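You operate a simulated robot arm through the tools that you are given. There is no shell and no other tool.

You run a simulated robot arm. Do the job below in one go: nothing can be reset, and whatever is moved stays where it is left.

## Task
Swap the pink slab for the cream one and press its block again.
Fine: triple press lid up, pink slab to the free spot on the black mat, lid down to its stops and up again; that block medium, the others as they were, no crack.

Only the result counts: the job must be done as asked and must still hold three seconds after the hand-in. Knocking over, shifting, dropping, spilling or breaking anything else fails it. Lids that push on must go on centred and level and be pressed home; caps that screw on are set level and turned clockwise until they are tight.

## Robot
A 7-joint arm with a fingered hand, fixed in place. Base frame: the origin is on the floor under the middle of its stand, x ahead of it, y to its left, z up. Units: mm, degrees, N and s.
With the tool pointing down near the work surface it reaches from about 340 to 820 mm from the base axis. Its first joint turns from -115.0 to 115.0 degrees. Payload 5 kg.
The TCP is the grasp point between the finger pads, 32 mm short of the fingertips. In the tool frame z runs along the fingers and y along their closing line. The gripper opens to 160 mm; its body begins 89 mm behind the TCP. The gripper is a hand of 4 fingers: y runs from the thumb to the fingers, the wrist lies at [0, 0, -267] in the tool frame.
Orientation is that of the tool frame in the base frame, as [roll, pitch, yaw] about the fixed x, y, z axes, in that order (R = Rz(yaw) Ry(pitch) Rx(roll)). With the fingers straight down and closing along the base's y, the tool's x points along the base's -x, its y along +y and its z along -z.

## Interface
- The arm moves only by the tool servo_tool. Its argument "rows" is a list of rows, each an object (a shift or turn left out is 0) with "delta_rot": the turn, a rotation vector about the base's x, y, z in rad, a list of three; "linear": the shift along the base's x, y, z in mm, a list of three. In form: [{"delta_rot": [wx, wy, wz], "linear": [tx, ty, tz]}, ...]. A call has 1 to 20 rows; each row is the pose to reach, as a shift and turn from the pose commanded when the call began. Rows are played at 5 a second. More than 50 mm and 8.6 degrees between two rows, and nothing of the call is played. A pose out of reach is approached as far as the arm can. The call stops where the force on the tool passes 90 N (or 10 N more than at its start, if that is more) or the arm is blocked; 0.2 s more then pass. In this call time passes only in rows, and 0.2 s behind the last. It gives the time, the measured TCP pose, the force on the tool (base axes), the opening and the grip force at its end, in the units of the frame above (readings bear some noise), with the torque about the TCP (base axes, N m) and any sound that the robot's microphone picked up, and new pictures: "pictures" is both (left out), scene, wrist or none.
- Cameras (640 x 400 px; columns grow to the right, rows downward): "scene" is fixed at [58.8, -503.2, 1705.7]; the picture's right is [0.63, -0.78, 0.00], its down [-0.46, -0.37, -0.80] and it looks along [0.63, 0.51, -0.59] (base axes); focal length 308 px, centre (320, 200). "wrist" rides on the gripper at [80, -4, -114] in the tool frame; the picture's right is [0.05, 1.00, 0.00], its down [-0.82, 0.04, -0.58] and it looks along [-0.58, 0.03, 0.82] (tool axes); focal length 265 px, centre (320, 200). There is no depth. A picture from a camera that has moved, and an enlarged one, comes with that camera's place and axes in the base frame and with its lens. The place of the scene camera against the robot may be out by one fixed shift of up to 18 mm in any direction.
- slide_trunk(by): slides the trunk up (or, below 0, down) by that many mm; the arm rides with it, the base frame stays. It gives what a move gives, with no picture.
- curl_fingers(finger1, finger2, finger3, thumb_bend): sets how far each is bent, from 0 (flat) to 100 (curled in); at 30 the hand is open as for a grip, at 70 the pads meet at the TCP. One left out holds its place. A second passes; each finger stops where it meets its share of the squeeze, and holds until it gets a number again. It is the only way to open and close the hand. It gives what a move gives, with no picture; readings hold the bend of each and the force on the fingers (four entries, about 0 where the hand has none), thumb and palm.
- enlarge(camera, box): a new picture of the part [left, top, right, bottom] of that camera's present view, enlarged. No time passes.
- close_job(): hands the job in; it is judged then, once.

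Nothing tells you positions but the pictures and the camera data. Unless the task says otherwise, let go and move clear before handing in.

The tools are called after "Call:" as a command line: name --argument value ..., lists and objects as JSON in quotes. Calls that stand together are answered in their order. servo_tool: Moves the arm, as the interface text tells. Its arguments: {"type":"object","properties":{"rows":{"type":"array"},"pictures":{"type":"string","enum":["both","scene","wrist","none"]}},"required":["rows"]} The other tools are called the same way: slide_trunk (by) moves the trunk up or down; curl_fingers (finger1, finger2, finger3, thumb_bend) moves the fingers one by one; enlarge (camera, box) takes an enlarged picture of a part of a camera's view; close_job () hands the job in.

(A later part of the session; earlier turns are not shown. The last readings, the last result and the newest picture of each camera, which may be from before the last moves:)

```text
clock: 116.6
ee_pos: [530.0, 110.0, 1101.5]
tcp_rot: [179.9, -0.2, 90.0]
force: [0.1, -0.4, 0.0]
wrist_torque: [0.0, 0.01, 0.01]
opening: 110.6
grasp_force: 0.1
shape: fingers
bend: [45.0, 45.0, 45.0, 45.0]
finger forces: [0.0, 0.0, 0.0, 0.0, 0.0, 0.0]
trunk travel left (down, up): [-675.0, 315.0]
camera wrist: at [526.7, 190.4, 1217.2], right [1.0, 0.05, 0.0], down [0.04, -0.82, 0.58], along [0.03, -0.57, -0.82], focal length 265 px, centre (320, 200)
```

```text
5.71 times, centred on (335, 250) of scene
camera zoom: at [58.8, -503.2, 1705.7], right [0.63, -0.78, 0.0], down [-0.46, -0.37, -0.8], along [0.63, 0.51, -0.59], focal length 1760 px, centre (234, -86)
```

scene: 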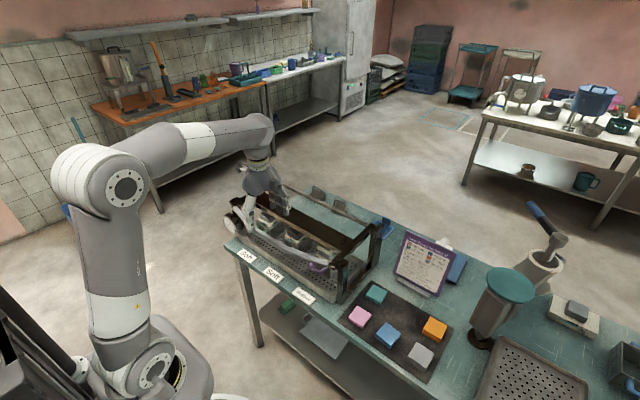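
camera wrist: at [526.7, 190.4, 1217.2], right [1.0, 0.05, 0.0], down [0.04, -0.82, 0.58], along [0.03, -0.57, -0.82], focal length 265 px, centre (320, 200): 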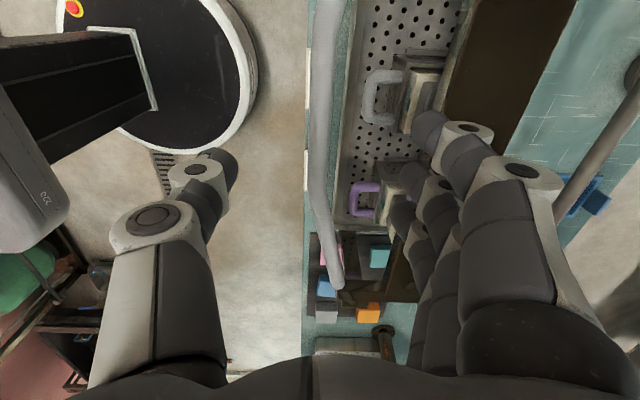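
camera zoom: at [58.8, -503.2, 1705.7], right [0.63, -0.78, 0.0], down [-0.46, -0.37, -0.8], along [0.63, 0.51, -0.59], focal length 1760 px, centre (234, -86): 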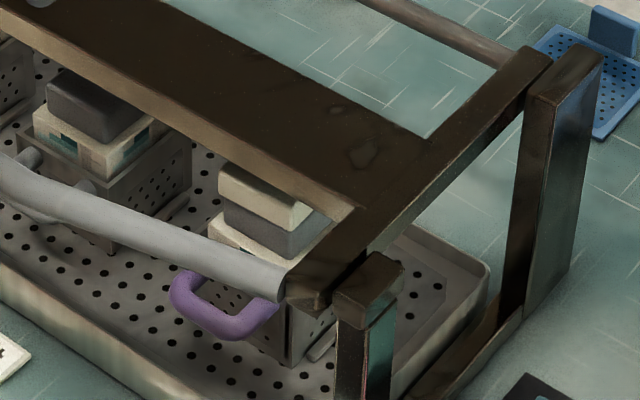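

Lid resting on cream, hand clear. Making a fist to push with, and checking its shape.

Call:
curl_fingers --finger1 100 --finger2 100 --finger3 100 --thumb_bend 45

Call:
servo_tool --rows '[{"linear": [0, 0, 0]}]' --pictures "both"

Call:
enlarge --camera "scene" --box '[210, 130, 330, 260]'

Call:
enlarge --camera "wrist" --box '[160, 60, 560, 310]'

```text
clock: 117.6
ee_pos: [529.2, 109.2, 1101.8]
tcp_rot: [179.9, -0.1, 90.0]
force: [0.1, 0.7, -0.4]
wrist_torque: [0.03, -0.02, 0.03]
opening: 65.3
grasp_force: 0.1
shape: fingers
bend: [100.0, 100.0, 100.0, 45.0]
finger forces: [0.1, 0.0, 0.0, 0.1, 0.0, 0.0]
trunk travel left (down, up): [-675.0, 315.0]
```

```text
clock: 118.0
ee_pos: [530.0, 110.4, 1101.5]
tcp_rot: [179.9, -0.1, 90.0]
force: [-0.2, 0.3, -0.6]
wrist_torque: [-0.02, -0.02, -0.04]
opening: 65.7
grasp_force: 0.0
shape: fingers
bend: [100.0, 100.0, 100.0, 45.0]
finger forces: [0.0, 0.0, 0.0, 0.0, 0.0, 0.1]
trunk travel left (down, up): [-675.0, 315.0]
camera wrist: at [526.7, 190.3, 1217.0], right [1.0, 0.05, 0.0], down [0.04, -0.82, 0.58], along [0.03, -0.58, -0.82], focal length 265 px, centre (320, 200)
```

scene: 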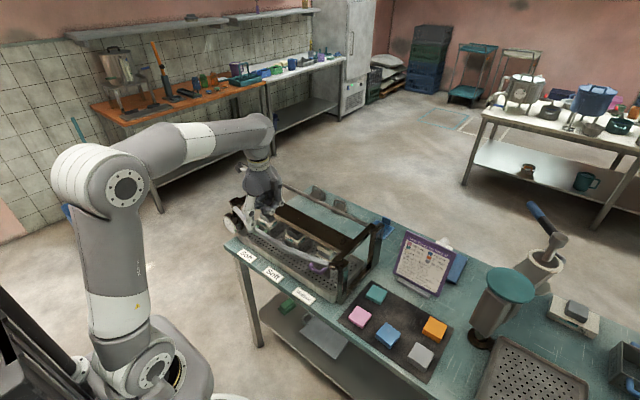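
wrist: 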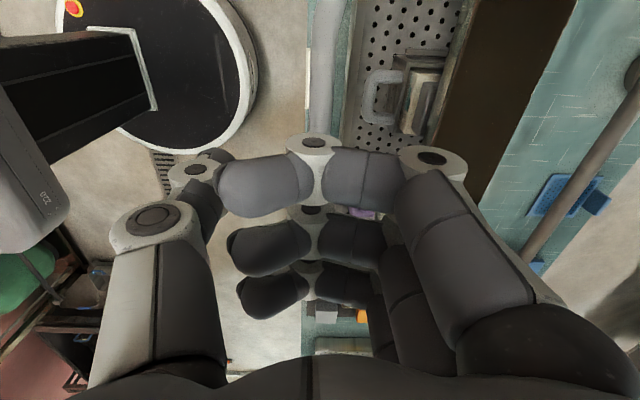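

```text
3.08 times, centred on (270, 195) of scene
camera zoom: at [58.8, -503.2, 1705.7], right [0.63, -0.78, 0.0], down [-0.46, -0.37, -0.8], along [0.63, 0.51, -0.59], focal length 947 px, centre (474, 215)
```

zoom: 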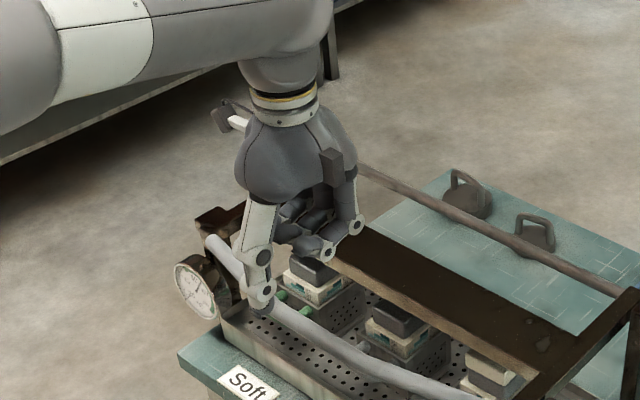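

```text
1.60 times, centred on (360, 185) of wrist
camera zoom: at [526.7, 190.3, 1217.0], right [1.0, 0.05, 0.0], down [0.04, -0.82, 0.58], along [0.03, -0.58, -0.82], focal length 425 px, centre (256, 224)
```

zoom: 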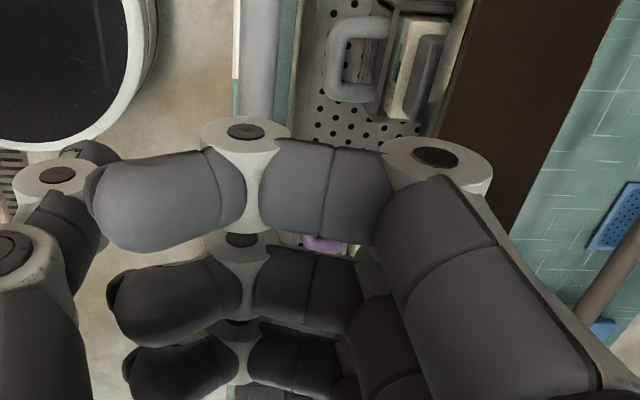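

The curled fingers' knuckles form a sturdy pushing edge right over the bar. I'll move it 5 mm so it is centred on the bar, then lower until contact.

Call:
servo_tool --rows '[{"linear": [2, 0, -20]}, {"linear": [5, 0, -40]}, {"linear": [5, 0, -60]}, {"linear": [5, 0, -70]}, {"linear": [5, 0, -70]}]' --pictures "both"

Call:
enlarge --camera "scene" --box '[230, 180, 310, 270]'

Call:
enlarge --camera "wrist" --box '[200, 0, 480, 260]'

```text
clock: 119.2
ee_pos: [534.7, 108.6, 1031.2]
tcp_rot: [180.0, -0.1, 90.0]
force: [-1.1, 0.3, -0.1]
wrist_torque: [0.04, 0.01, -0.01]
opening: 65.6
grasp_force: 0.1
shape: fingers
bend: [100.0, 100.0, 100.0, 45.0]
finger forces: [0.1, 0.0, 0.0, 0.0, 0.0, 0.0]
trunk travel left (down, up): [-675.0, 315.0]
camera wrist: at [532.0, 188.8, 1147.5], right [1.0, 0.05, 0.0], down [0.04, -0.82, 0.58], along [0.03, -0.58, -0.82], focal length 265 px, centre (320, 200)
```

scene: 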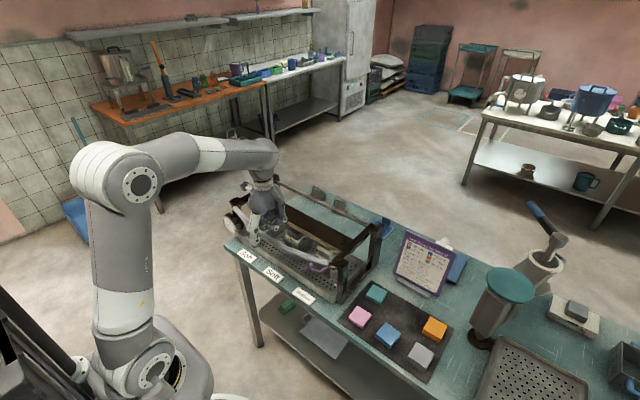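
wrist: 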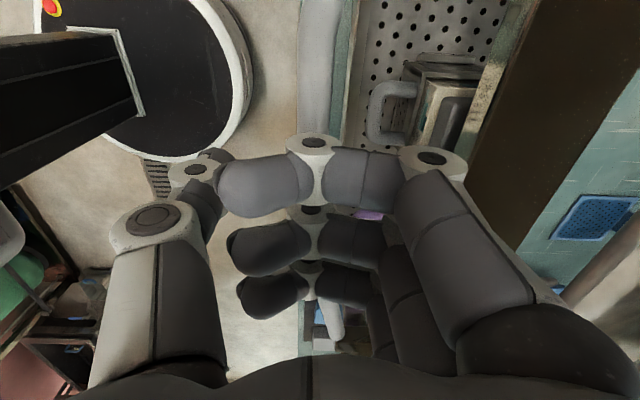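

```text
4.44 times, centred on (270, 225) of scene
camera zoom: at [58.8, -503.2, 1705.7], right [0.63, -0.78, 0.0], down [-0.46, -0.37, -0.8], along [0.63, 0.51, -0.59], focal length 1368 px, centre (542, 89)
```

zoom: 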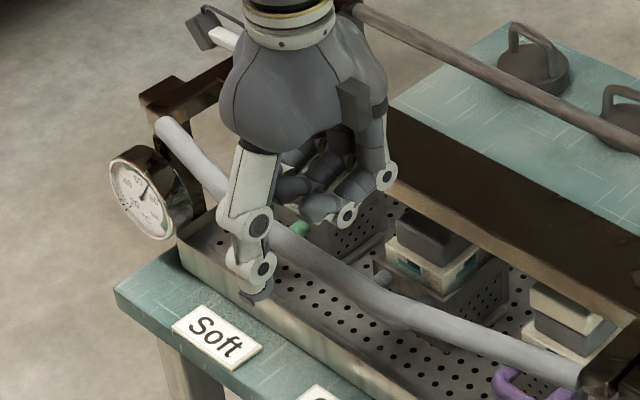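

```text
1.54 times, centred on (340, 130) of wrist
camera zoom: at [532.0, 188.8, 1147.5], right [1.0, 0.05, 0.0], down [0.04, -0.82, 0.58], along [0.03, -0.58, -0.82], focal length 408 px, centre (289, 308)
```

zoom: 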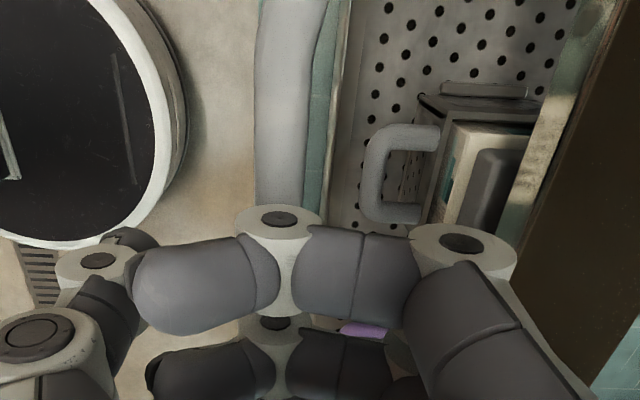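

The knuckles are right above the bar. Lowering in small steps to contact.

Call:
servo_tool --rows '[{"linear": [0, 0, -4]}, {"linear": [0, 0, -8]}, {"linear": [0, 0, -8]}]' --pictures "none"

Call:
servo_tool --rows '[{"linear": [0, 0, -3]}, {"linear": [0, 0, -5]}, {"linear": [0, 0, -5]}]' --pictures "none"

```text
clock: 120.0
ee_pos: [535.2, 108.7, 1024.3]
tcp_rot: [179.9, -0.1, 89.9]
force: [-0.3, 0.1, -0.2]
wrist_torque: [0.03, -0.02, 0.03]
opening: 65.5
grasp_force: 0.0
shape: fingers
bend: [100.0, 100.0, 100.0, 45.0]
finger forces: [0.0, 0.0, 0.0, 0.0, 0.0, 0.1]
trunk travel left (down, up): [-675.0, 315.0]
```

```text
clock: 120.8
ee_pos: [535.0, 107.4, 1019.3]
tcp_rot: [180.0, -0.1, 90.0]
force: [-0.6, -0.4, 0.4]
wrist_torque: [-0.01, -0.01, -0.01]
opening: 65.7
grasp_force: 0.0
shape: fingers
bend: [100.0, 100.0, 100.0, 45.0]
finger forces: [0.0, 0.0, 0.1, 0.0, 0.0, 0.0]
trunk travel left (down, up): [-675.0, 315.0]
```

Call:
servo_tool --rows '[{"linear": [0, 0, -3]}, {"linear": [0, 0, -5]}, {"linear": [0, 0, -5]}]' --pictures "none"

Call:
servo_tool --rows '[{"linear": [0, 0, -2]}, {"linear": [0, 0, -4]}, {"linear": [0, 0, -4]}]' --pictures "none"

```text
clock: 121.6
ee_pos: [535.8, 106.7, 1014.7]
tcp_rot: [-180.0, -0.1, 90.0]
force: [-0.4, -1.1, -0.4]
wrist_torque: [0.01, 0.03, -0.02]
opening: 65.5
grasp_force: 0.0
shape: fingers
bend: [100.0, 100.0, 100.0, 45.0]
finger forces: [0.1, 0.0, 0.0, 0.1, 0.1, 0.0]
trunk travel left (down, up): [-675.0, 315.0]
```

```text
clock: 122.4
ee_pos: [534.3, 109.0, 1009.0]
tcp_rot: [179.9, -0.1, 90.1]
force: [-0.1, 0.1, -0.2]
wrist_torque: [0.0, 0.05, 0.03]
opening: 65.6
grasp_force: 0.1
shape: fingers
bend: [100.0, 100.0, 100.0, 45.0]
finger forces: [0.0, 0.0, 0.1, 0.0, 0.0, 0.0]
trunk travel left (down, up): [-675.0, 315.0]
```

Call:
servo_tool --rows '[{"linear": [0, 0, -2]}, {"linear": [0, 0, -4]}, {"linear": [0, 0, -4]}]' --pictures "none"

Call:
servo_tool --rows '[{"linear": [0, 0, -2]}, {"linear": [0, 0, -4]}, {"linear": [0, 0, -4]}]' --pictures "both"

Call:
enlarge --camera "scene" --box '[230, 180, 310, 270]'

```text
clock: 123.2
ee_pos: [533.7, 107.9, 1006.0]
tcp_rot: [179.8, -0.1, 90.0]
force: [0.5, -0.2, 0.0]
wrist_torque: [0.01, -0.01, -0.02]
opening: 65.5
grasp_force: 0.0
shape: fingers
bend: [100.0, 100.0, 100.0, 45.0]
finger forces: [0.1, 0.0, 0.0, 0.0, 0.1, 0.0]
trunk travel left (down, up): [-675.0, 315.0]
```

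```text
clock: 124.0
ee_pos: [535.4, 107.2, 1001.8]
tcp_rot: [179.9, -0.2, 90.0]
force: [-0.4, -0.3, -0.1]
wrist_torque: [0.03, -0.03, -0.03]
opening: 65.6
grasp_force: 0.0
shape: fingers
bend: [100.0, 100.0, 100.0, 45.0]
finger forces: [0.1, 0.1, 0.0, 0.0, 0.0, 0.1]
trunk travel left (down, up): [-675.0, 315.0]
camera wrist: at [531.6, 187.7, 1117.4], right [1.0, 0.05, 0.0], down [0.04, -0.82, 0.58], along [0.03, -0.58, -0.82], focal length 265 px, centre (320, 200)
```

scene: 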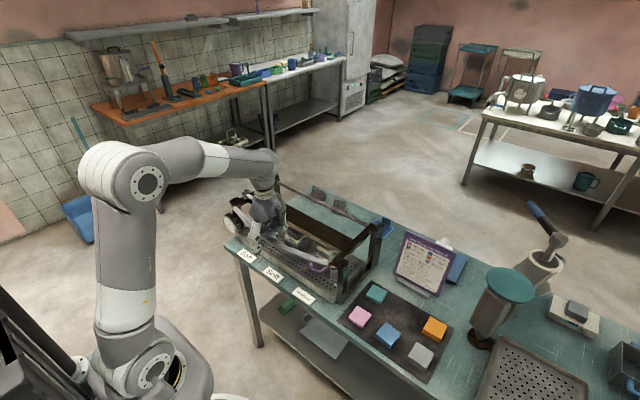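
wrist: 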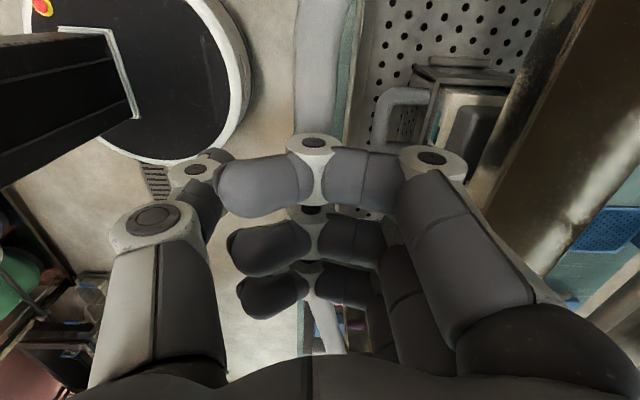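

```text
4.44 times, centred on (270, 225) of scene
camera zoom: at [58.8, -503.2, 1705.7], right [0.63, -0.78, 0.0], down [-0.46, -0.37, -0.8], along [0.63, 0.51, -0.59], focal length 1368 px, centre (542, 89)
```

zoom: 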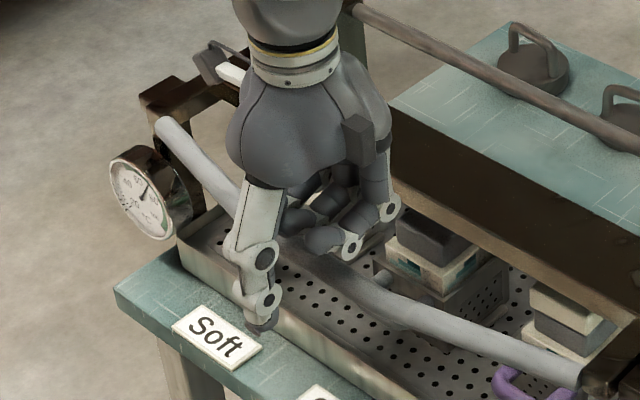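

Call:
servo_tool --rows '[{"linear": [0, 0, -2]}, {"linear": [0, 0, -3]}, {"linear": [0, 0, -3]}]' --pictures "none"

Call:
servo_tool --rows '[{"linear": [0, 0, -2]}, {"linear": [0, 0, -3]}, {"linear": [0, 0, -3]}]' --pictures "none"

```text
clock: 124.8
ee_pos: [534.3, 107.7, 999.5]
tcp_rot: [179.9, -0.1, 90.0]
force: [-0.5, 0.9, 0.5]
wrist_torque: [0.04, 0.01, 0.02]
opening: 65.7
grasp_force: 0.0
shape: fingers
bend: [100.0, 100.0, 100.0, 45.0]
finger forces: [0.0, 0.0, 0.0, 0.1, 0.0, 0.0]
trunk travel left (down, up): [-675.0, 315.0]
```

```text
clock: 125.6
ee_pos: [535.1, 106.9, 995.5]
tcp_rot: [180.0, -0.2, 90.0]
force: [0.0, -0.1, -0.2]
wrist_torque: [-0.02, 0.01, -0.02]
opening: 65.7
grasp_force: 0.1
shape: fingers
bend: [100.0, 100.0, 100.0, 45.0]
finger forces: [0.1, 0.1, 0.1, 0.1, 0.1, 0.1]
trunk travel left (down, up): [-675.0, 315.0]
```

Call:
servo_tool --rows '[{"linear": [0, 0, -2]}, {"linear": [0, 0, -3]}, {"linear": [0, 0, -3]}]' --pictures "none"

Call:
servo_tool --rows '[{"linear": [0, 0, -2]}, {"linear": [0, 0, -3]}, {"linear": [0, 0, -3]}]' --pictures "none"

Call:
enlarge --camera "scene" --box '[255, 200, 305, 250]'

```text
clock: 126.4
ee_pos: [535.2, 108.6, 993.0]
tcp_rot: [179.9, -0.1, 89.9]
force: [0.9, 1.5, 0.0]
wrist_torque: [-0.01, 0.0, -0.02]
opening: 65.5
grasp_force: 0.0
shape: fingers
bend: [100.0, 100.0, 100.0, 45.0]
finger forces: [0.0, 0.0, 0.1, 0.1, 0.0, 0.1]
trunk travel left (down, up): [-675.0, 315.0]
```

```text
clock: 127.2
ee_pos: [534.6, 107.5, 989.3]
tcp_rot: [179.9, -0.2, 90.0]
force: [-1.0, -0.7, 0.2]
wrist_torque: [0.03, -0.01, 0.0]
opening: 65.5
grasp_force: 0.0
shape: fingers
bend: [100.0, 100.0, 100.0, 45.0]
finger forces: [0.0, 0.0, 0.0, 0.0, 0.0, 0.1]
trunk travel left (down, up): [-675.0, 315.0]
```

```text
8.00 times, centred on (280, 225) of scene
camera zoom: at [58.8, -503.2, 1705.7], right [0.63, -0.78, 0.0], down [-0.46, -0.37, -0.8], along [0.63, 0.51, -0.59], focal length 2463 px, centre (640, 0)
```

zoom: 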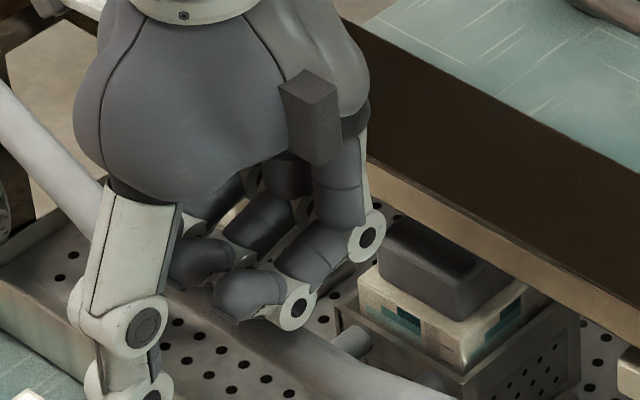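

Call:
servo_tool --rows '[{"linear": [0, 0, -2]}, {"linear": [0, 0, -3]}, {"linear": [0, 0, -3]}]' --pictures "none"

Call:
servo_tool --rows '[{"linear": [0, 0, -2]}, {"linear": [0, 0, -3]}, {"linear": [0, 0, -3]}]' --pictures "none"

```text
clock: 128.0
ee_pos: [534.7, 107.4, 987.6]
tcp_rot: [179.9, 0.0, 90.0]
force: [0.1, 0.0, 0.7]
wrist_torque: [0.01, -0.02, 0.02]
opening: 65.4
grasp_force: 0.1
shape: fingers
bend: [100.0, 100.0, 100.0, 45.0]
finger forces: [0.1, 0.0, 0.1, 0.0, 0.1, 0.0]
trunk travel left (down, up): [-675.0, 315.0]
```

```text
clock: 128.8
ee_pos: [536.0, 108.2, 984.2]
tcp_rot: [179.8, 0.0, 90.0]
force: [0.9, 1.7, 5.7]
wrist_torque: [-0.06, 0.08, 0.0]
opening: 66.2
grasp_force: 3.1
shape: fingers
bend: [100.0, 100.0, 100.0, 45.0]
finger forces: [1.8, 2.0, 2.2, 0.0, 0.0, 0.0]
trunk travel left (down, up): [-675.0, 315.0]
```

All three knuckles now touch the bar evenly. Pressing down in small steps, watching force.

Call:
servo_tool --rows '[{"linear": [0, 0, -1]}, {"linear": [0, 0, -2]}, {"linear": [0, 0, -2]}]' --pictures "none"

Call:
servo_tool --rows '[{"linear": [0, 0, -1]}, {"linear": [0, 0, -2]}, {"linear": [0, 0, -2]}]' --pictures "none"

```text
clock: 129.6
ee_pos: [536.3, 108.2, 982.7]
tcp_rot: [179.7, -0.2, 90.1]
force: [8.8, 1.3, 20.9]
wrist_torque: [-0.04, 0.21, -0.03]
opening: 66.9
grasp_force: 11.0
shape: fingers
bend: [100.0, 100.0, 100.0, 45.0]
finger forces: [6.9, 7.0, 7.4, 0.0, 0.0, 0.0]
trunk travel left (down, up): [-675.0, 315.0]
```

```text
clock: 130.4
ee_pos: [537.1, 107.1, 982.6]
tcp_rot: [179.6, -0.2, 90.0]
force: [13.5, 2.5, 35.8]
wrist_torque: [-0.07, 0.41, 0.03]
opening: 68.0
grasp_force: 18.1
shape: fingers
bend: [100.0, 100.0, 100.0, 45.0]
finger forces: [11.8, 12.2, 12.4, 0.0, 0.0, 0.0]
trunk travel left (down, up): [-675.0, 315.0]
```

Call:
enlarge --camera "scene" --box '[300, 215, 370, 285]'

Call:
enlarge --camera "scene" --box '[255, 200, 305, 250]'

Call:
enlarge --camera "wrist" --box '[200, 0, 480, 260]'

```text
5.71 times, centred on (335, 250) of scene
camera zoom: at [58.8, -503.2, 1705.7], right [0.63, -0.78, 0.0], down [-0.46, -0.37, -0.8], along [0.63, 0.51, -0.59], focal length 1760 px, centre (234, -86)
```

zoom: 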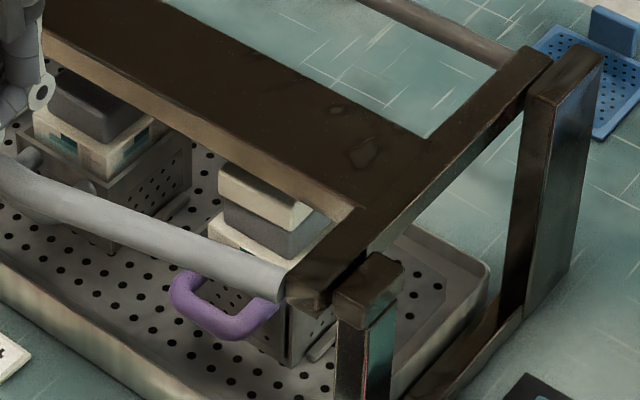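

```text
8.00 times, centred on (280, 225) of scene
camera zoom: at [58.8, -503.2, 1705.7], right [0.63, -0.78, 0.0], down [-0.46, -0.37, -0.8], along [0.63, 0.51, -0.59], focal length 2463 px, centre (640, 0)
```

zoom: 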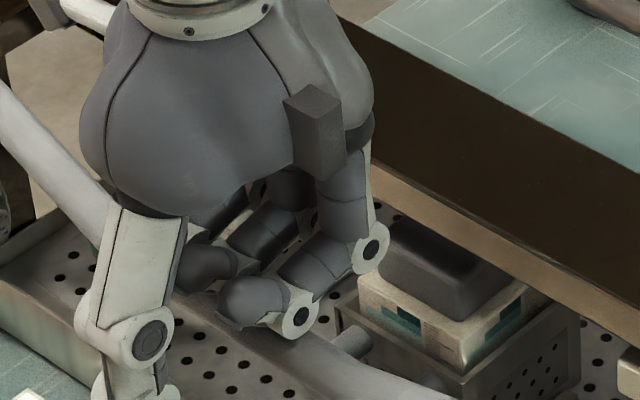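

```text
1.54 times, centred on (340, 130) of wrist
camera zoom: at [532.9, 188.1, 1097.6], right [1.0, 0.05, 0.01], down [0.04, -0.82, 0.58], along [0.04, -0.57, -0.82], focal length 408 px, centre (289, 308)
```

zoom: 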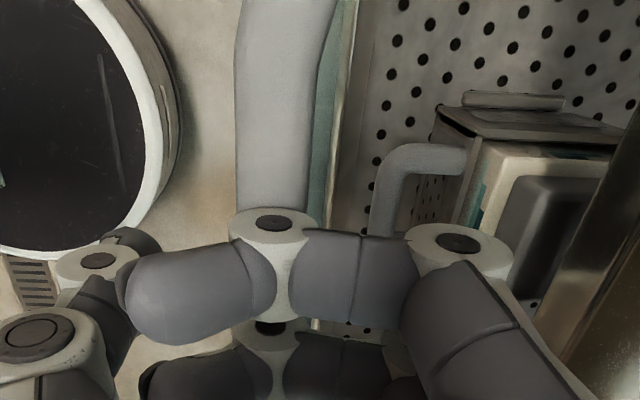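

Call:
enlarge --camera "scene" --box '[300, 210, 400, 310]'

```text
4.00 times, centred on (350, 260) of scene
camera zoom: at [58.8, -503.2, 1705.7], right [0.63, -0.78, 0.0], down [-0.46, -0.37, -0.8], along [0.63, 0.51, -0.59], focal length 1232 px, centre (200, -40)
```

zoom: 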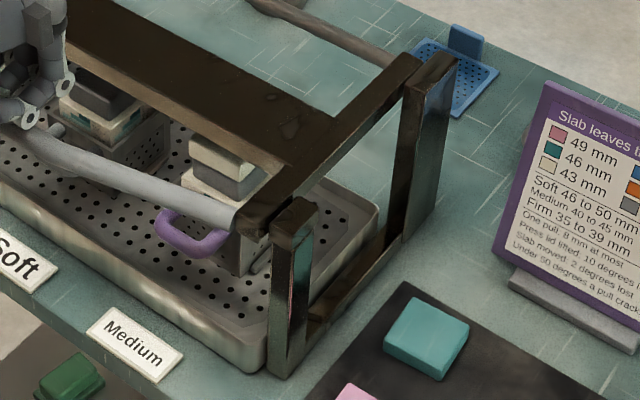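

Call:
enlarge --camera "scene" --box '[310, 210, 365, 270]'

Call:
enlarge --camera "scene" --box '[220, 200, 260, 245]'

```text
6.67 times, centred on (338, 240) of scene
camera zoom: at [58.8, -503.2, 1705.7], right [0.63, -0.78, 0.0], down [-0.46, -0.37, -0.8], along [0.63, 0.51, -0.59], focal length 2053 px, centre (203, -67)
```

zoom: 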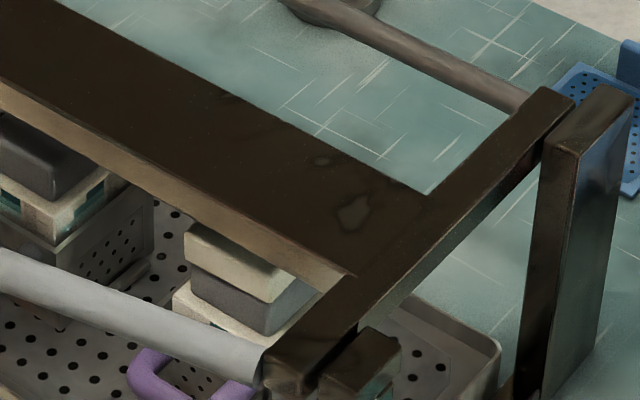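

```text
8.89 times, centred on (240, 222) of scene
camera zoom: at [58.8, -503.2, 1705.7], right [0.63, -0.78, 0.0], down [-0.46, -0.37, -0.8], along [0.63, 0.51, -0.59], focal length 2737 px, centre (1031, 0)
```

zoom: 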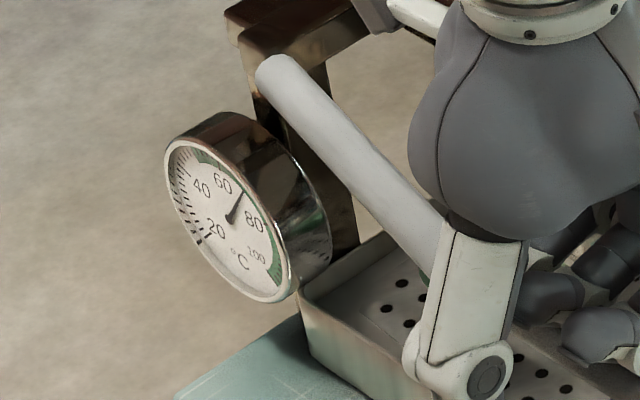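

The push is slightly off-centre (some sideways force). I'll ease off, shift 5 mm toward the robot and press again harder.

Call:
servo_tool --rows '[{"linear": [0, 0, 4]}, {"linear": [0, 0, 8]}, {"linear": [-5, 0, 8]}, {"linear": [-5, 0, 4]}, {"linear": [-5, 0, 2]}, {"linear": [-5, 0, 2]}]' --pictures "none"

Call:
servo_tool --rows '[{"linear": [0, 0, -2]}, {"linear": [0, 0, -4]}, {"linear": [0, 0, -4]}]' --pictures "none"

```text
clock: 131.8
ee_pos: [530.8, 107.6, 982.7]
tcp_rot: [179.8, -0.1, 90.0]
force: [0.0, 0.0, 13.8]
wrist_torque: [-0.01, 0.05, 0.01]
opening: 66.8
grasp_force: 6.6
shape: fingers
bend: [100.0, 100.0, 100.0, 45.0]
finger forces: [4.2, 4.3, 4.6, 0.1, 0.0, 0.1]
trunk travel left (down, up): [-675.0, 315.0]
```

```text
clock: 132.6
ee_pos: [529.9, 107.7, 980.4]
tcp_rot: [179.6, -0.3, 90.1]
force: [5.9, 2.0, 36.7]
wrist_torque: [-0.06, 0.14, 0.0]
opening: 68.5
grasp_force: 17.2
shape: fingers
bend: [100.0, 100.0, 100.0, 45.0]
finger forces: [11.5, 11.7, 11.9, 0.0, 0.0, 0.1]
trunk travel left (down, up): [-675.0, 315.0]
```

Call:
servo_tool --rows '[{"linear": [0, 0, -1]}, {"linear": [0, 0, -2]}, {"linear": [0, 0, -3]}, {"linear": [0, 0, -3]}]' --pictures "none"

Call:
enlarge --camera "scene" --box '[310, 210, 365, 270]'

```text
clock: 133.6
ee_pos: [530.0, 106.8, 979.1]
tcp_rot: [179.4, -0.2, 90.0]
force: [8.7, 1.8, 53.5]
wrist_torque: [-0.09, 0.22, 0.0]
opening: 69.7
grasp_force: 25.6
shape: fingers
bend: [100.0, 100.0, 100.0, 45.0]
finger forces: [16.5, 17.0, 17.6, 0.1, 0.1, 0.0]
trunk travel left (down, up): [-675.0, 315.0]
```

```text
6.67 times, centred on (338, 240) of scene
camera zoom: at [58.8, -503.2, 1705.7], right [0.63, -0.78, 0.0], down [-0.46, -0.37, -0.8], along [0.63, 0.51, -0.59], focal length 2053 px, centre (203, -67)
```

zoom: 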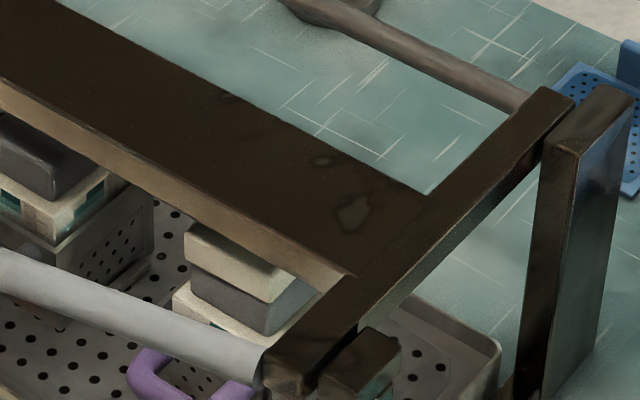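

Call:
enlarge --camera "scene" --box '[290, 170, 400, 260]'

Call:
enlarge --camera "scene" --box '[300, 210, 400, 310]'

```text
4.44 times, centred on (345, 215) of scene
camera zoom: at [58.8, -503.2, 1705.7], right [0.63, -0.78, 0.0], down [-0.46, -0.37, -0.8], along [0.63, 0.51, -0.59], focal length 1368 px, centre (209, 133)
```

zoom: 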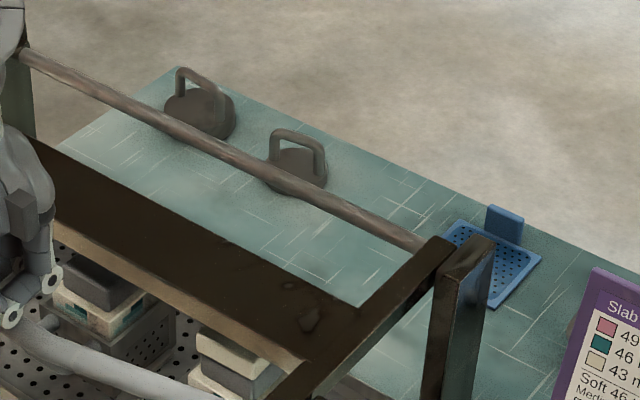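

```text
4.00 times, centred on (350, 260) of scene
camera zoom: at [58.8, -503.2, 1705.7], right [0.63, -0.78, 0.0], down [-0.46, -0.37, -0.8], along [0.63, 0.51, -0.59], focal length 1232 px, centre (200, -40)
```

zoom: 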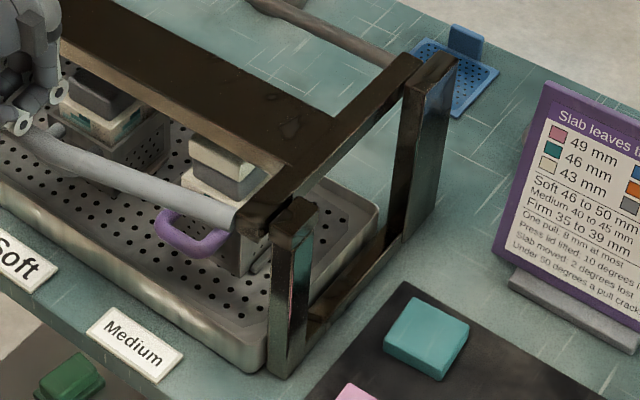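

The lid looks level with its original closed position. Pressing harder to be certain it is home on its stops, holding a moment.

Call:
servo_tool --rows '[{"linear": [0, 0, -1.5]}, {"linear": [0, 0, -3]}, {"linear": [0, 0, -4.5]}, {"linear": [0, 0, -5]}, {"linear": [0, 0, -5]}, {"linear": [0, 0, -5]}, {"linear": [0, 0, -5]}]' --pictures "both"

Call:
enlarge --camera "scene" --box '[290, 170, 400, 260]'

Call:
enlarge --camera "scene" --box '[310, 210, 365, 270]'

```text
clock: 135.2
ee_pos: [532.4, 107.3, 976.3]
tcp_rot: [179.0, -0.3, 90.1]
force: [13.0, -2.3, 70.5]
wrist_torque: [-0.07, 0.41, 0.07]
opening: 71.3
grasp_force: 34.1
shape: fingers
bend: [100.0, 100.0, 100.0, 45.0]
finger forces: [21.2, 22.7, 23.9, 0.0, 0.0, 0.0]
trunk travel left (down, up): [-675.0, 315.0]
camera wrist: at [527.0, 187.8, 1093.6], right [1.0, 0.05, 0.02], down [0.03, -0.82, 0.57], along [0.04, -0.57, -0.82], focal length 265 px, centre (320, 200)
```

scene: 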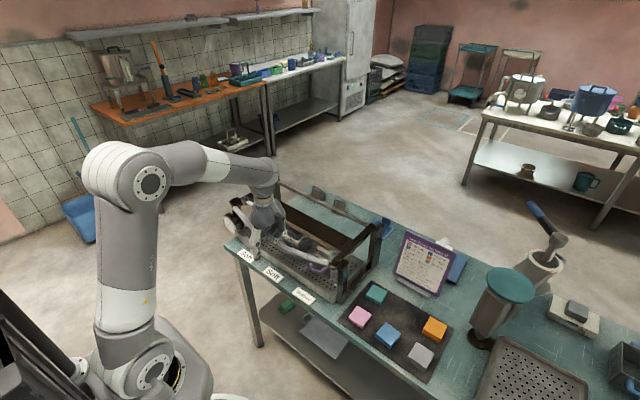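
wrist: 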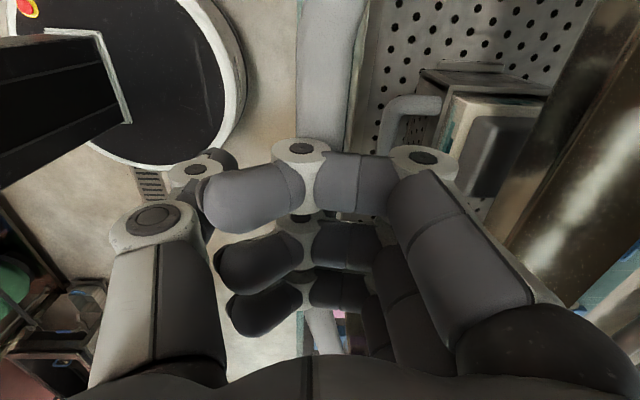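

```text
4.44 times, centred on (345, 215) of scene
camera zoom: at [58.8, -503.2, 1705.7], right [0.63, -0.78, 0.0], down [-0.46, -0.37, -0.8], along [0.63, 0.51, -0.59], focal length 1368 px, centre (209, 133)
```

zoom: 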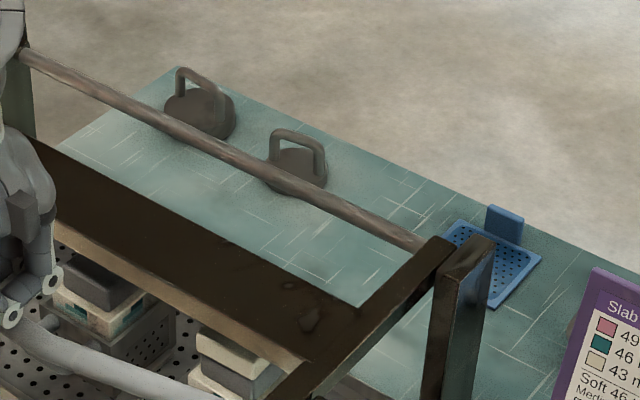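

```text
6.67 times, centred on (338, 240) of scene
camera zoom: at [58.8, -503.2, 1705.7], right [0.63, -0.78, 0.0], down [-0.46, -0.37, -0.8], along [0.63, 0.51, -0.59], focal length 2053 px, centre (203, -67)
```

zoom: 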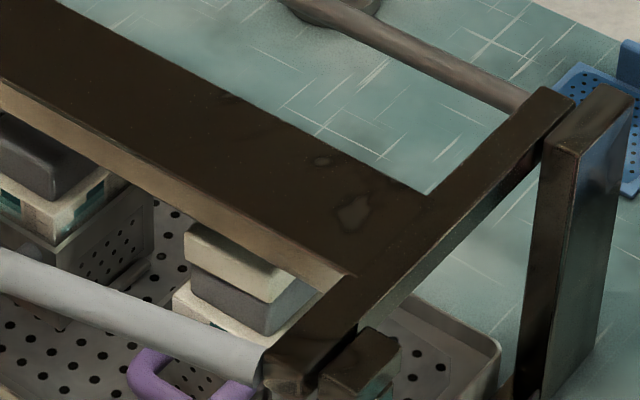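

The lid does not move between 36 and 70 N, so it is firmly on its stops, and no crack was heard. Easing off, rising, and reopening the hand to lift the lid again.

Call:
servo_tool --rows '[{"linear": [0, 0, 4]}, {"linear": [0, 0, 10]}, {"linear": [0, 0, 20]}, {"linear": [0, 0, 40]}, {"linear": [0, 0, 70]}, {"linear": [0, 0, 100]}, {"linear": [0, 0, 125]}, {"linear": [0, 0, 125]}]' --pictures "none"

Call:
curl_fingers --finger1 45 --finger2 45 --finger3 45 --thumb_bend 45

Call:
enlarge --camera "scene" --box '[310, 210, 365, 270]'

Call:
enlarge --camera "wrist" --box '[280, 0, 480, 140]'

```text
clock: 137.0
ee_pos: [529.0, 107.9, 1094.6]
tcp_rot: [180.0, -0.1, 90.1]
force: [-0.3, -0.2, 0.5]
wrist_torque: [-0.01, -0.06, 0.0]
opening: 65.8
grasp_force: 0.0
shape: fingers
bend: [100.0, 100.0, 100.0, 45.0]
finger forces: [0.1, 0.0, 0.1, 0.0, 0.0, 0.0]
trunk travel left (down, up): [-675.0, 315.0]
```

```text
clock: 138.0
ee_pos: [527.5, 107.1, 1094.4]
tcp_rot: [180.0, 0.0, 90.0]
force: [-0.1, 0.2, -0.6]
wrist_torque: [-0.01, -0.02, 0.04]
opening: 110.4
grasp_force: 0.0
shape: fingers
bend: [45.0, 45.0, 45.0, 45.0]
finger forces: [0.0, 0.0, 0.1, 0.0, 0.0, 0.0]
trunk travel left (down, up): [-675.0, 315.0]
```

```text
6.67 times, centred on (338, 240) of scene
camera zoom: at [58.8, -503.2, 1705.7], right [0.63, -0.78, 0.0], down [-0.46, -0.37, -0.8], along [0.63, 0.51, -0.59], focal length 2053 px, centre (203, -67)
```

zoom: 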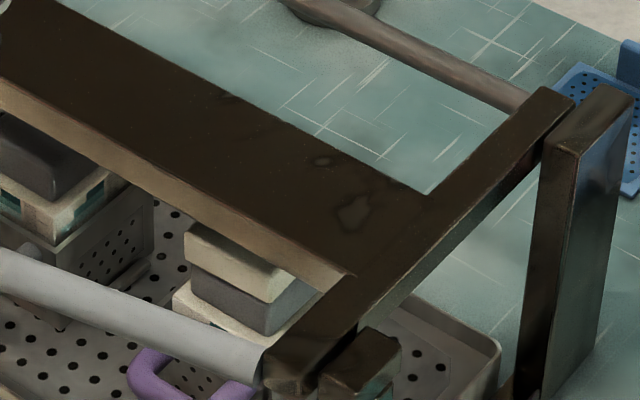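

```text
2.86 times, centred on (380, 70) of wrist
camera zoom: at [525.2, 187.8, 1210.6], right [1.0, 0.05, 0.0], down [0.04, -0.82, 0.58], along [0.03, -0.58, -0.82], focal length 758 px, centre (149, 571)
```

zoom: 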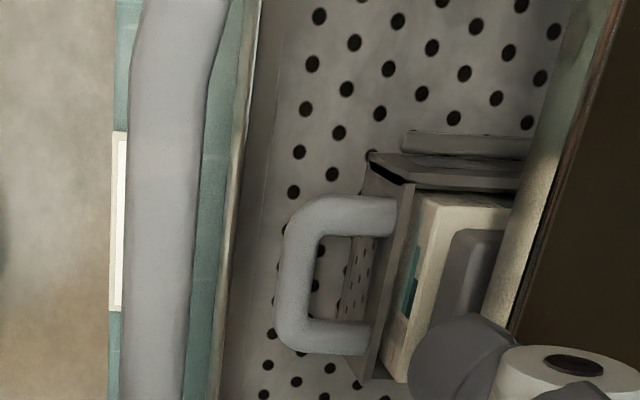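

Lid still sits on its stops. Lowering around the bar again and hooking it as before.

Call:
servo_tool --rows '[{"linear": [2, 0, -25]}, {"linear": [4, 0, -50]}, {"linear": [4, 0, -75]}, {"linear": [4, 0, -95]}, {"linear": [4, 0, -107]}, {"linear": [4, 0, -113]}, {"linear": [4, 0, -113]}]' --pictures "wrist"

Call:
curl_fingers --finger1 80 --finger2 80 --finger3 80 --thumb_bend 80

Call:
enlarge --camera "wrist" --box '[160, 60, 560, 310]'

```text
clock: 139.6
ee_pos: [534.2, 107.4, 981.1]
tcp_rot: [179.9, -0.1, 90.1]
force: [-0.3, 0.0, -0.9]
wrist_torque: [-0.02, -0.01, 0.0]
opening: 110.6
grasp_force: 0.1
shape: fingers
bend: [45.0, 45.0, 45.0, 45.0]
finger forces: [0.0, 0.0, 0.0, 0.0, 0.0, 0.1]
trunk travel left (down, up): [-675.0, 315.0]
camera wrist: at [531.1, 187.4, 1097.1], right [1.0, 0.05, 0.0], down [0.04, -0.82, 0.58], along [0.03, -0.58, -0.82], focal length 265 px, centre (320, 200)
```

wrist: 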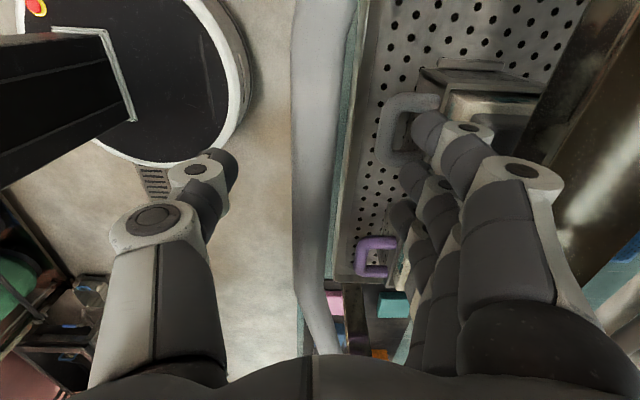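

```text
clock: 140.6
ee_pos: [533.5, 106.9, 980.9]
tcp_rot: [-180.0, -0.1, 90.0]
force: [-2.9, -0.4, -9.3]
wrist_torque: [-0.01, 0.01, 0.04]
opening: 17.1
grasp_force: 7.7
shape: fingers
bend: [78.0, 76.0, 78.0, 73.0]
finger forces: [6.2, 0.0, 6.3, 0.0, 3.6, 0.0]
trunk travel left (down, up): [-675.0, 315.0]
```

```text
1.60 times, centred on (360, 185) of wrist
camera zoom: at [531.2, 187.5, 1096.9], right [1.0, 0.05, 0.0], down [0.04, -0.82, 0.58], along [0.03, -0.58, -0.82], focal length 425 px, centre (256, 224)
```

zoom: 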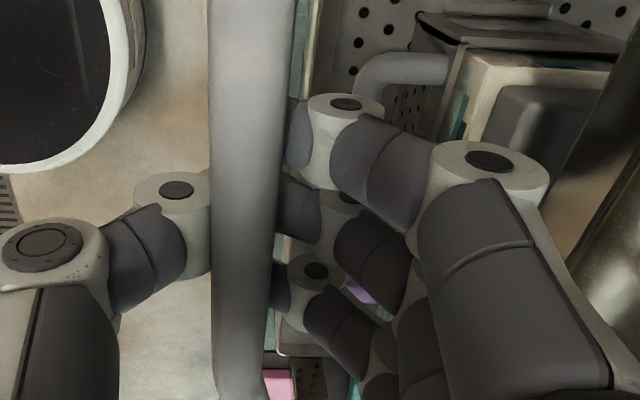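

Hooked again. Lifting the lid along the same arc to about 45°.

Call:
servo_tool --rows '[{"linear": [0.3, 0, 8]}, {"linear": [1, 0, 17.7]}, {"linear": [2.3, 0, 29.5]}, {"linear": [4.1, 0, 41.3]}, {"linear": [6.5, 0, 52.7]}, {"linear": [9.5, 0, 64]}, {"linear": [12.8, 0, 75.3]}, {"linear": [16.8, 0, 86.4]}, {"linear": [21.3, 0, 97.3]}, {"linear": [26, 0, 108]}, {"linear": [31.5, 0, 118.5]}, {"linear": [37.4, 0, 128.8]}, {"linear": [43.8, 0, 138.8]}, {"linear": [50.4, 0, 148.6]}, {"linear": [57.6, 0, 158]}, {"linear": [65.2, 0, 167.1]}, {"linear": [73.1, 0, 176]}, {"linear": [81.5, 0, 184.3]}, {"linear": [81.5, 0, 184.3]}]' --pictures "both"

```text
clock: 144.6
ee_pos: [617.5, 106.8, 1165.4]
tcp_rot: [179.9, -0.1, 89.9]
force: [1.5, -3.8, -11.6]
wrist_torque: [0.04, 0.04, 0.0]
opening: 16.2
grasp_force: 5.5
shape: fingers
bend: [79.0, 77.0, 79.0, 74.0]
finger forces: [5.2, 0.1, 5.5, 0.0, 0.2, 0.0]
trunk travel left (down, up): [-675.0, 315.0]
camera wrist: at [614.1, 188.4, 1281.4], right [1.0, 0.05, 0.0], down [0.04, -0.82, 0.58], along [0.03, -0.58, -0.82], focal length 265 px, centre (320, 200)
```

scene: 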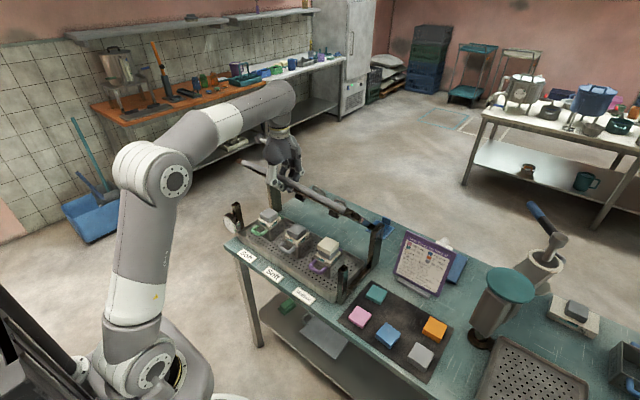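
wrist: 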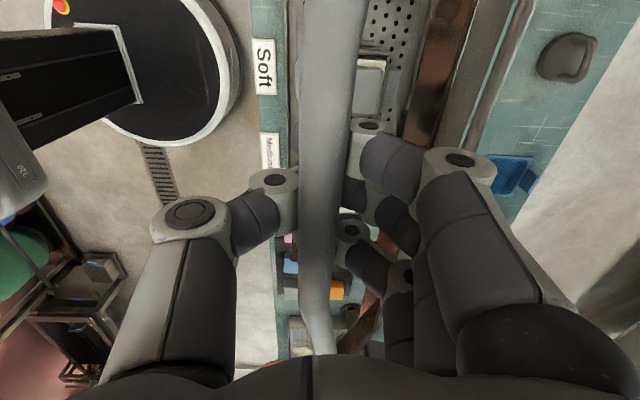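

Call:
servo_tool --rows '[{"linear": [9, 0, 7.5]}, {"linear": [18, 0, 14.8]}, {"linear": [27.3, 0, 21.6]}, {"linear": [36.8, 0, 28]}, {"linear": [46.3, 0, 34]}, {"linear": [56, 0, 39.5]}, {"linear": [56, 0, 39.5]}]' --pictures "none"

Call:
servo_tool --rows '[{"delta_rot": [0, -0.123, 0], "linear": [1, 0, -0.5]}, {"delta_rot": [0, -0.246, 0], "linear": [1.5, 0, -1]}, {"delta_rot": [0, -0.369, 0], "linear": [2, 0, -1.5]}, {"delta_rot": [0, -0.492, 0], "linear": [2.5, 0, -2]}, {"delta_rot": [0, -0.615, 0], "linear": [3, 0, -2.5]}, {"delta_rot": [0, -0.738, 0], "linear": [3.5, 0, -3]}, {"delta_rot": [0, -0.738, 0], "linear": [3.5, 0, -3]}]' --pictures "both"

```text
clock: 146.2
ee_pos: [673.2, 109.1, 1204.9]
tcp_rot: [180.0, -0.1, 90.1]
force: [0.1, -1.4, -10.2]
wrist_torque: [0.01, 0.01, -0.04]
opening: 16.2
grasp_force: 5.4
shape: fingers
bend: [79.0, 77.0, 79.0, 74.0]
finger forces: [4.9, 0.0, 5.2, 0.1, 0.0, 0.1]
trunk travel left (down, up): [-675.0, 315.0]
```

```text
clock: 147.8
ee_pos: [674.6, 108.2, 1201.7]
tcp_rot: [137.7, -0.2, 90.2]
force: [-2.4, -0.6, -6.0]
wrist_torque: [0.03, -0.12, 0.0]
opening: 16.9
grasp_force: 3.4
shape: fingers
bend: [80.0, 77.0, 80.0, 75.0]
finger forces: [0.9, 0.0, 1.0, 0.0, 4.5, 0.0]
trunk travel left (down, up): [-675.0, 315.0]
camera wrist: at [595.5, 188.2, 1286.1], right [0.74, 0.05, 0.67], down [-0.36, -0.82, 0.45], along [0.57, -0.57, -0.58], focal length 265 px, centre (320, 200)
```

scene: 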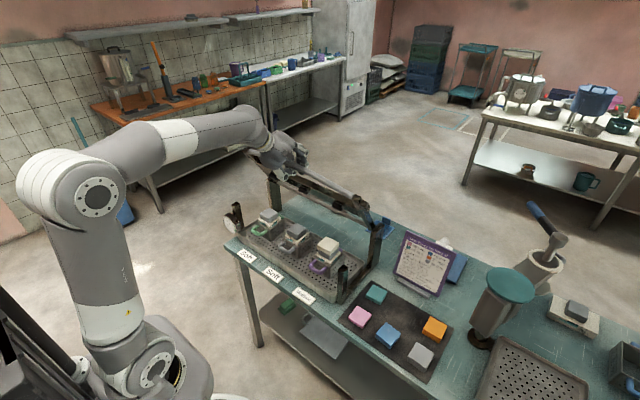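
wrist: 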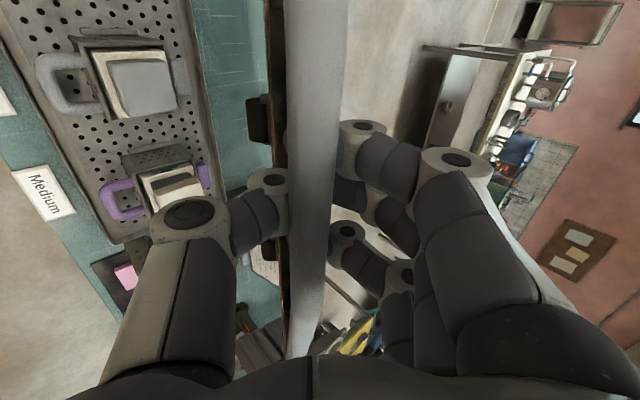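

Call:
servo_tool --rows '[{"linear": [7, 0, 5]}, {"linear": [14.3, 0, 9.5]}, {"linear": [26.3, 0, 14.7]}, {"linear": [38.1, 0, 19.3]}, {"linear": [48.7, 0, 22.9]}, {"linear": [59.5, 0, 26.1]}, {"linear": [70.5, 0, 28.7]}, {"linear": [81.5, 0, 31]}, {"linear": [93.5, 0, 33]}, {"linear": [104.8, 0, 34.3]}, {"linear": [116, 0, 35]}, {"linear": [127.3, 0, 35.3]}, {"linear": [127.3, 0, 35.3]}]' --pictures "scene"

Call:
servo_tool --rows '[{"linear": [10, 0, 0]}, {"linear": [20, 0, -1]}, {"linear": [28, 0, -2]}, {"linear": [36, 0, -3.5]}, {"linear": [44, 0, -5]}, {"linear": [52, 0, -6.5]}, {"linear": [60, 0, -7]}, {"linear": [68, 0, -8]}, {"linear": [76, 0, -9]}, {"linear": [76, 0, -9]}, {"linear": [76, 0, -9]}]' --pictures "both"

```text
clock: 150.6
ee_pos: [802.5, 108.7, 1237.6]
tcp_rot: [137.7, -0.1, 90.1]
force: [-2.0, 0.0, -1.1]
wrist_torque: [0.03, -0.04, 0.0]
opening: 17.0
grasp_force: 0.6
shape: fingers
bend: [80.0, 77.0, 80.0, 75.0]
finger forces: [0.0, 0.0, 0.1, 0.1, 1.5, 0.0]
trunk travel left (down, up): [-675.0, 315.0]
```

scene: 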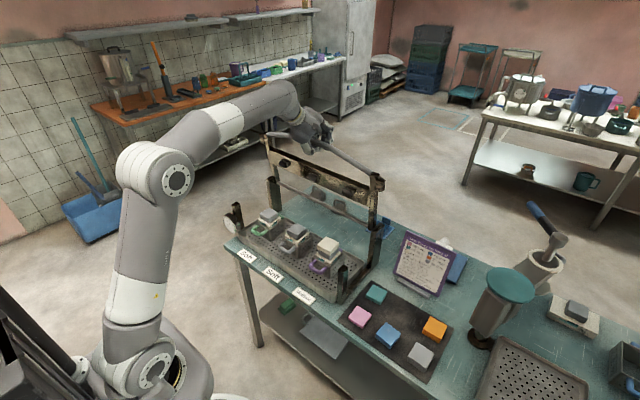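

```text
clock: 153.0
ee_pos: [879.4, 109.7, 1228.2]
tcp_rot: [137.6, -0.1, 90.2]
force: [-0.9, -0.1, -0.3]
wrist_torque: [-0.01, 0.0, -0.02]
opening: 17.2
grasp_force: 0.1
shape: fingers
bend: [80.0, 77.0, 80.0, 75.0]
finger forces: [0.1, 0.0, 0.1, 0.0, 0.0, 0.0]
trunk travel left (down, up): [-675.0, 315.0]
camera wrist: at [799.3, 188.6, 1311.6], right [0.74, 0.05, 0.67], down [-0.36, -0.82, 0.45], along [0.57, -0.57, -0.58], focal length 265 px, centre (320, 200)
```

scene: 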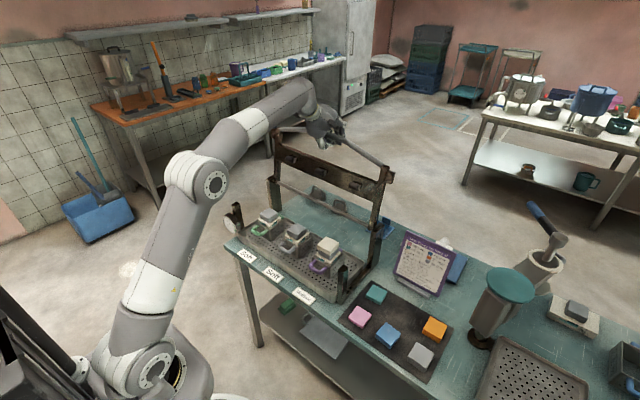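
wrist: 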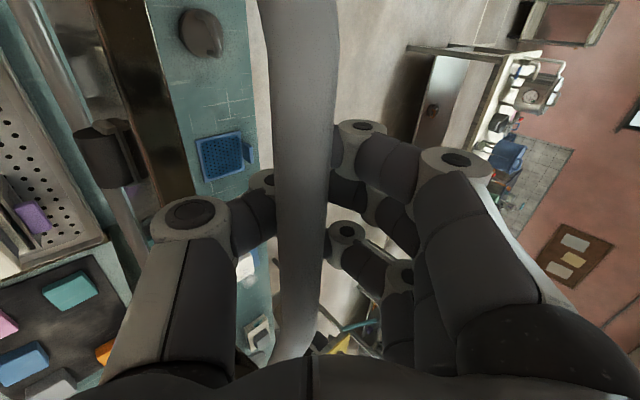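

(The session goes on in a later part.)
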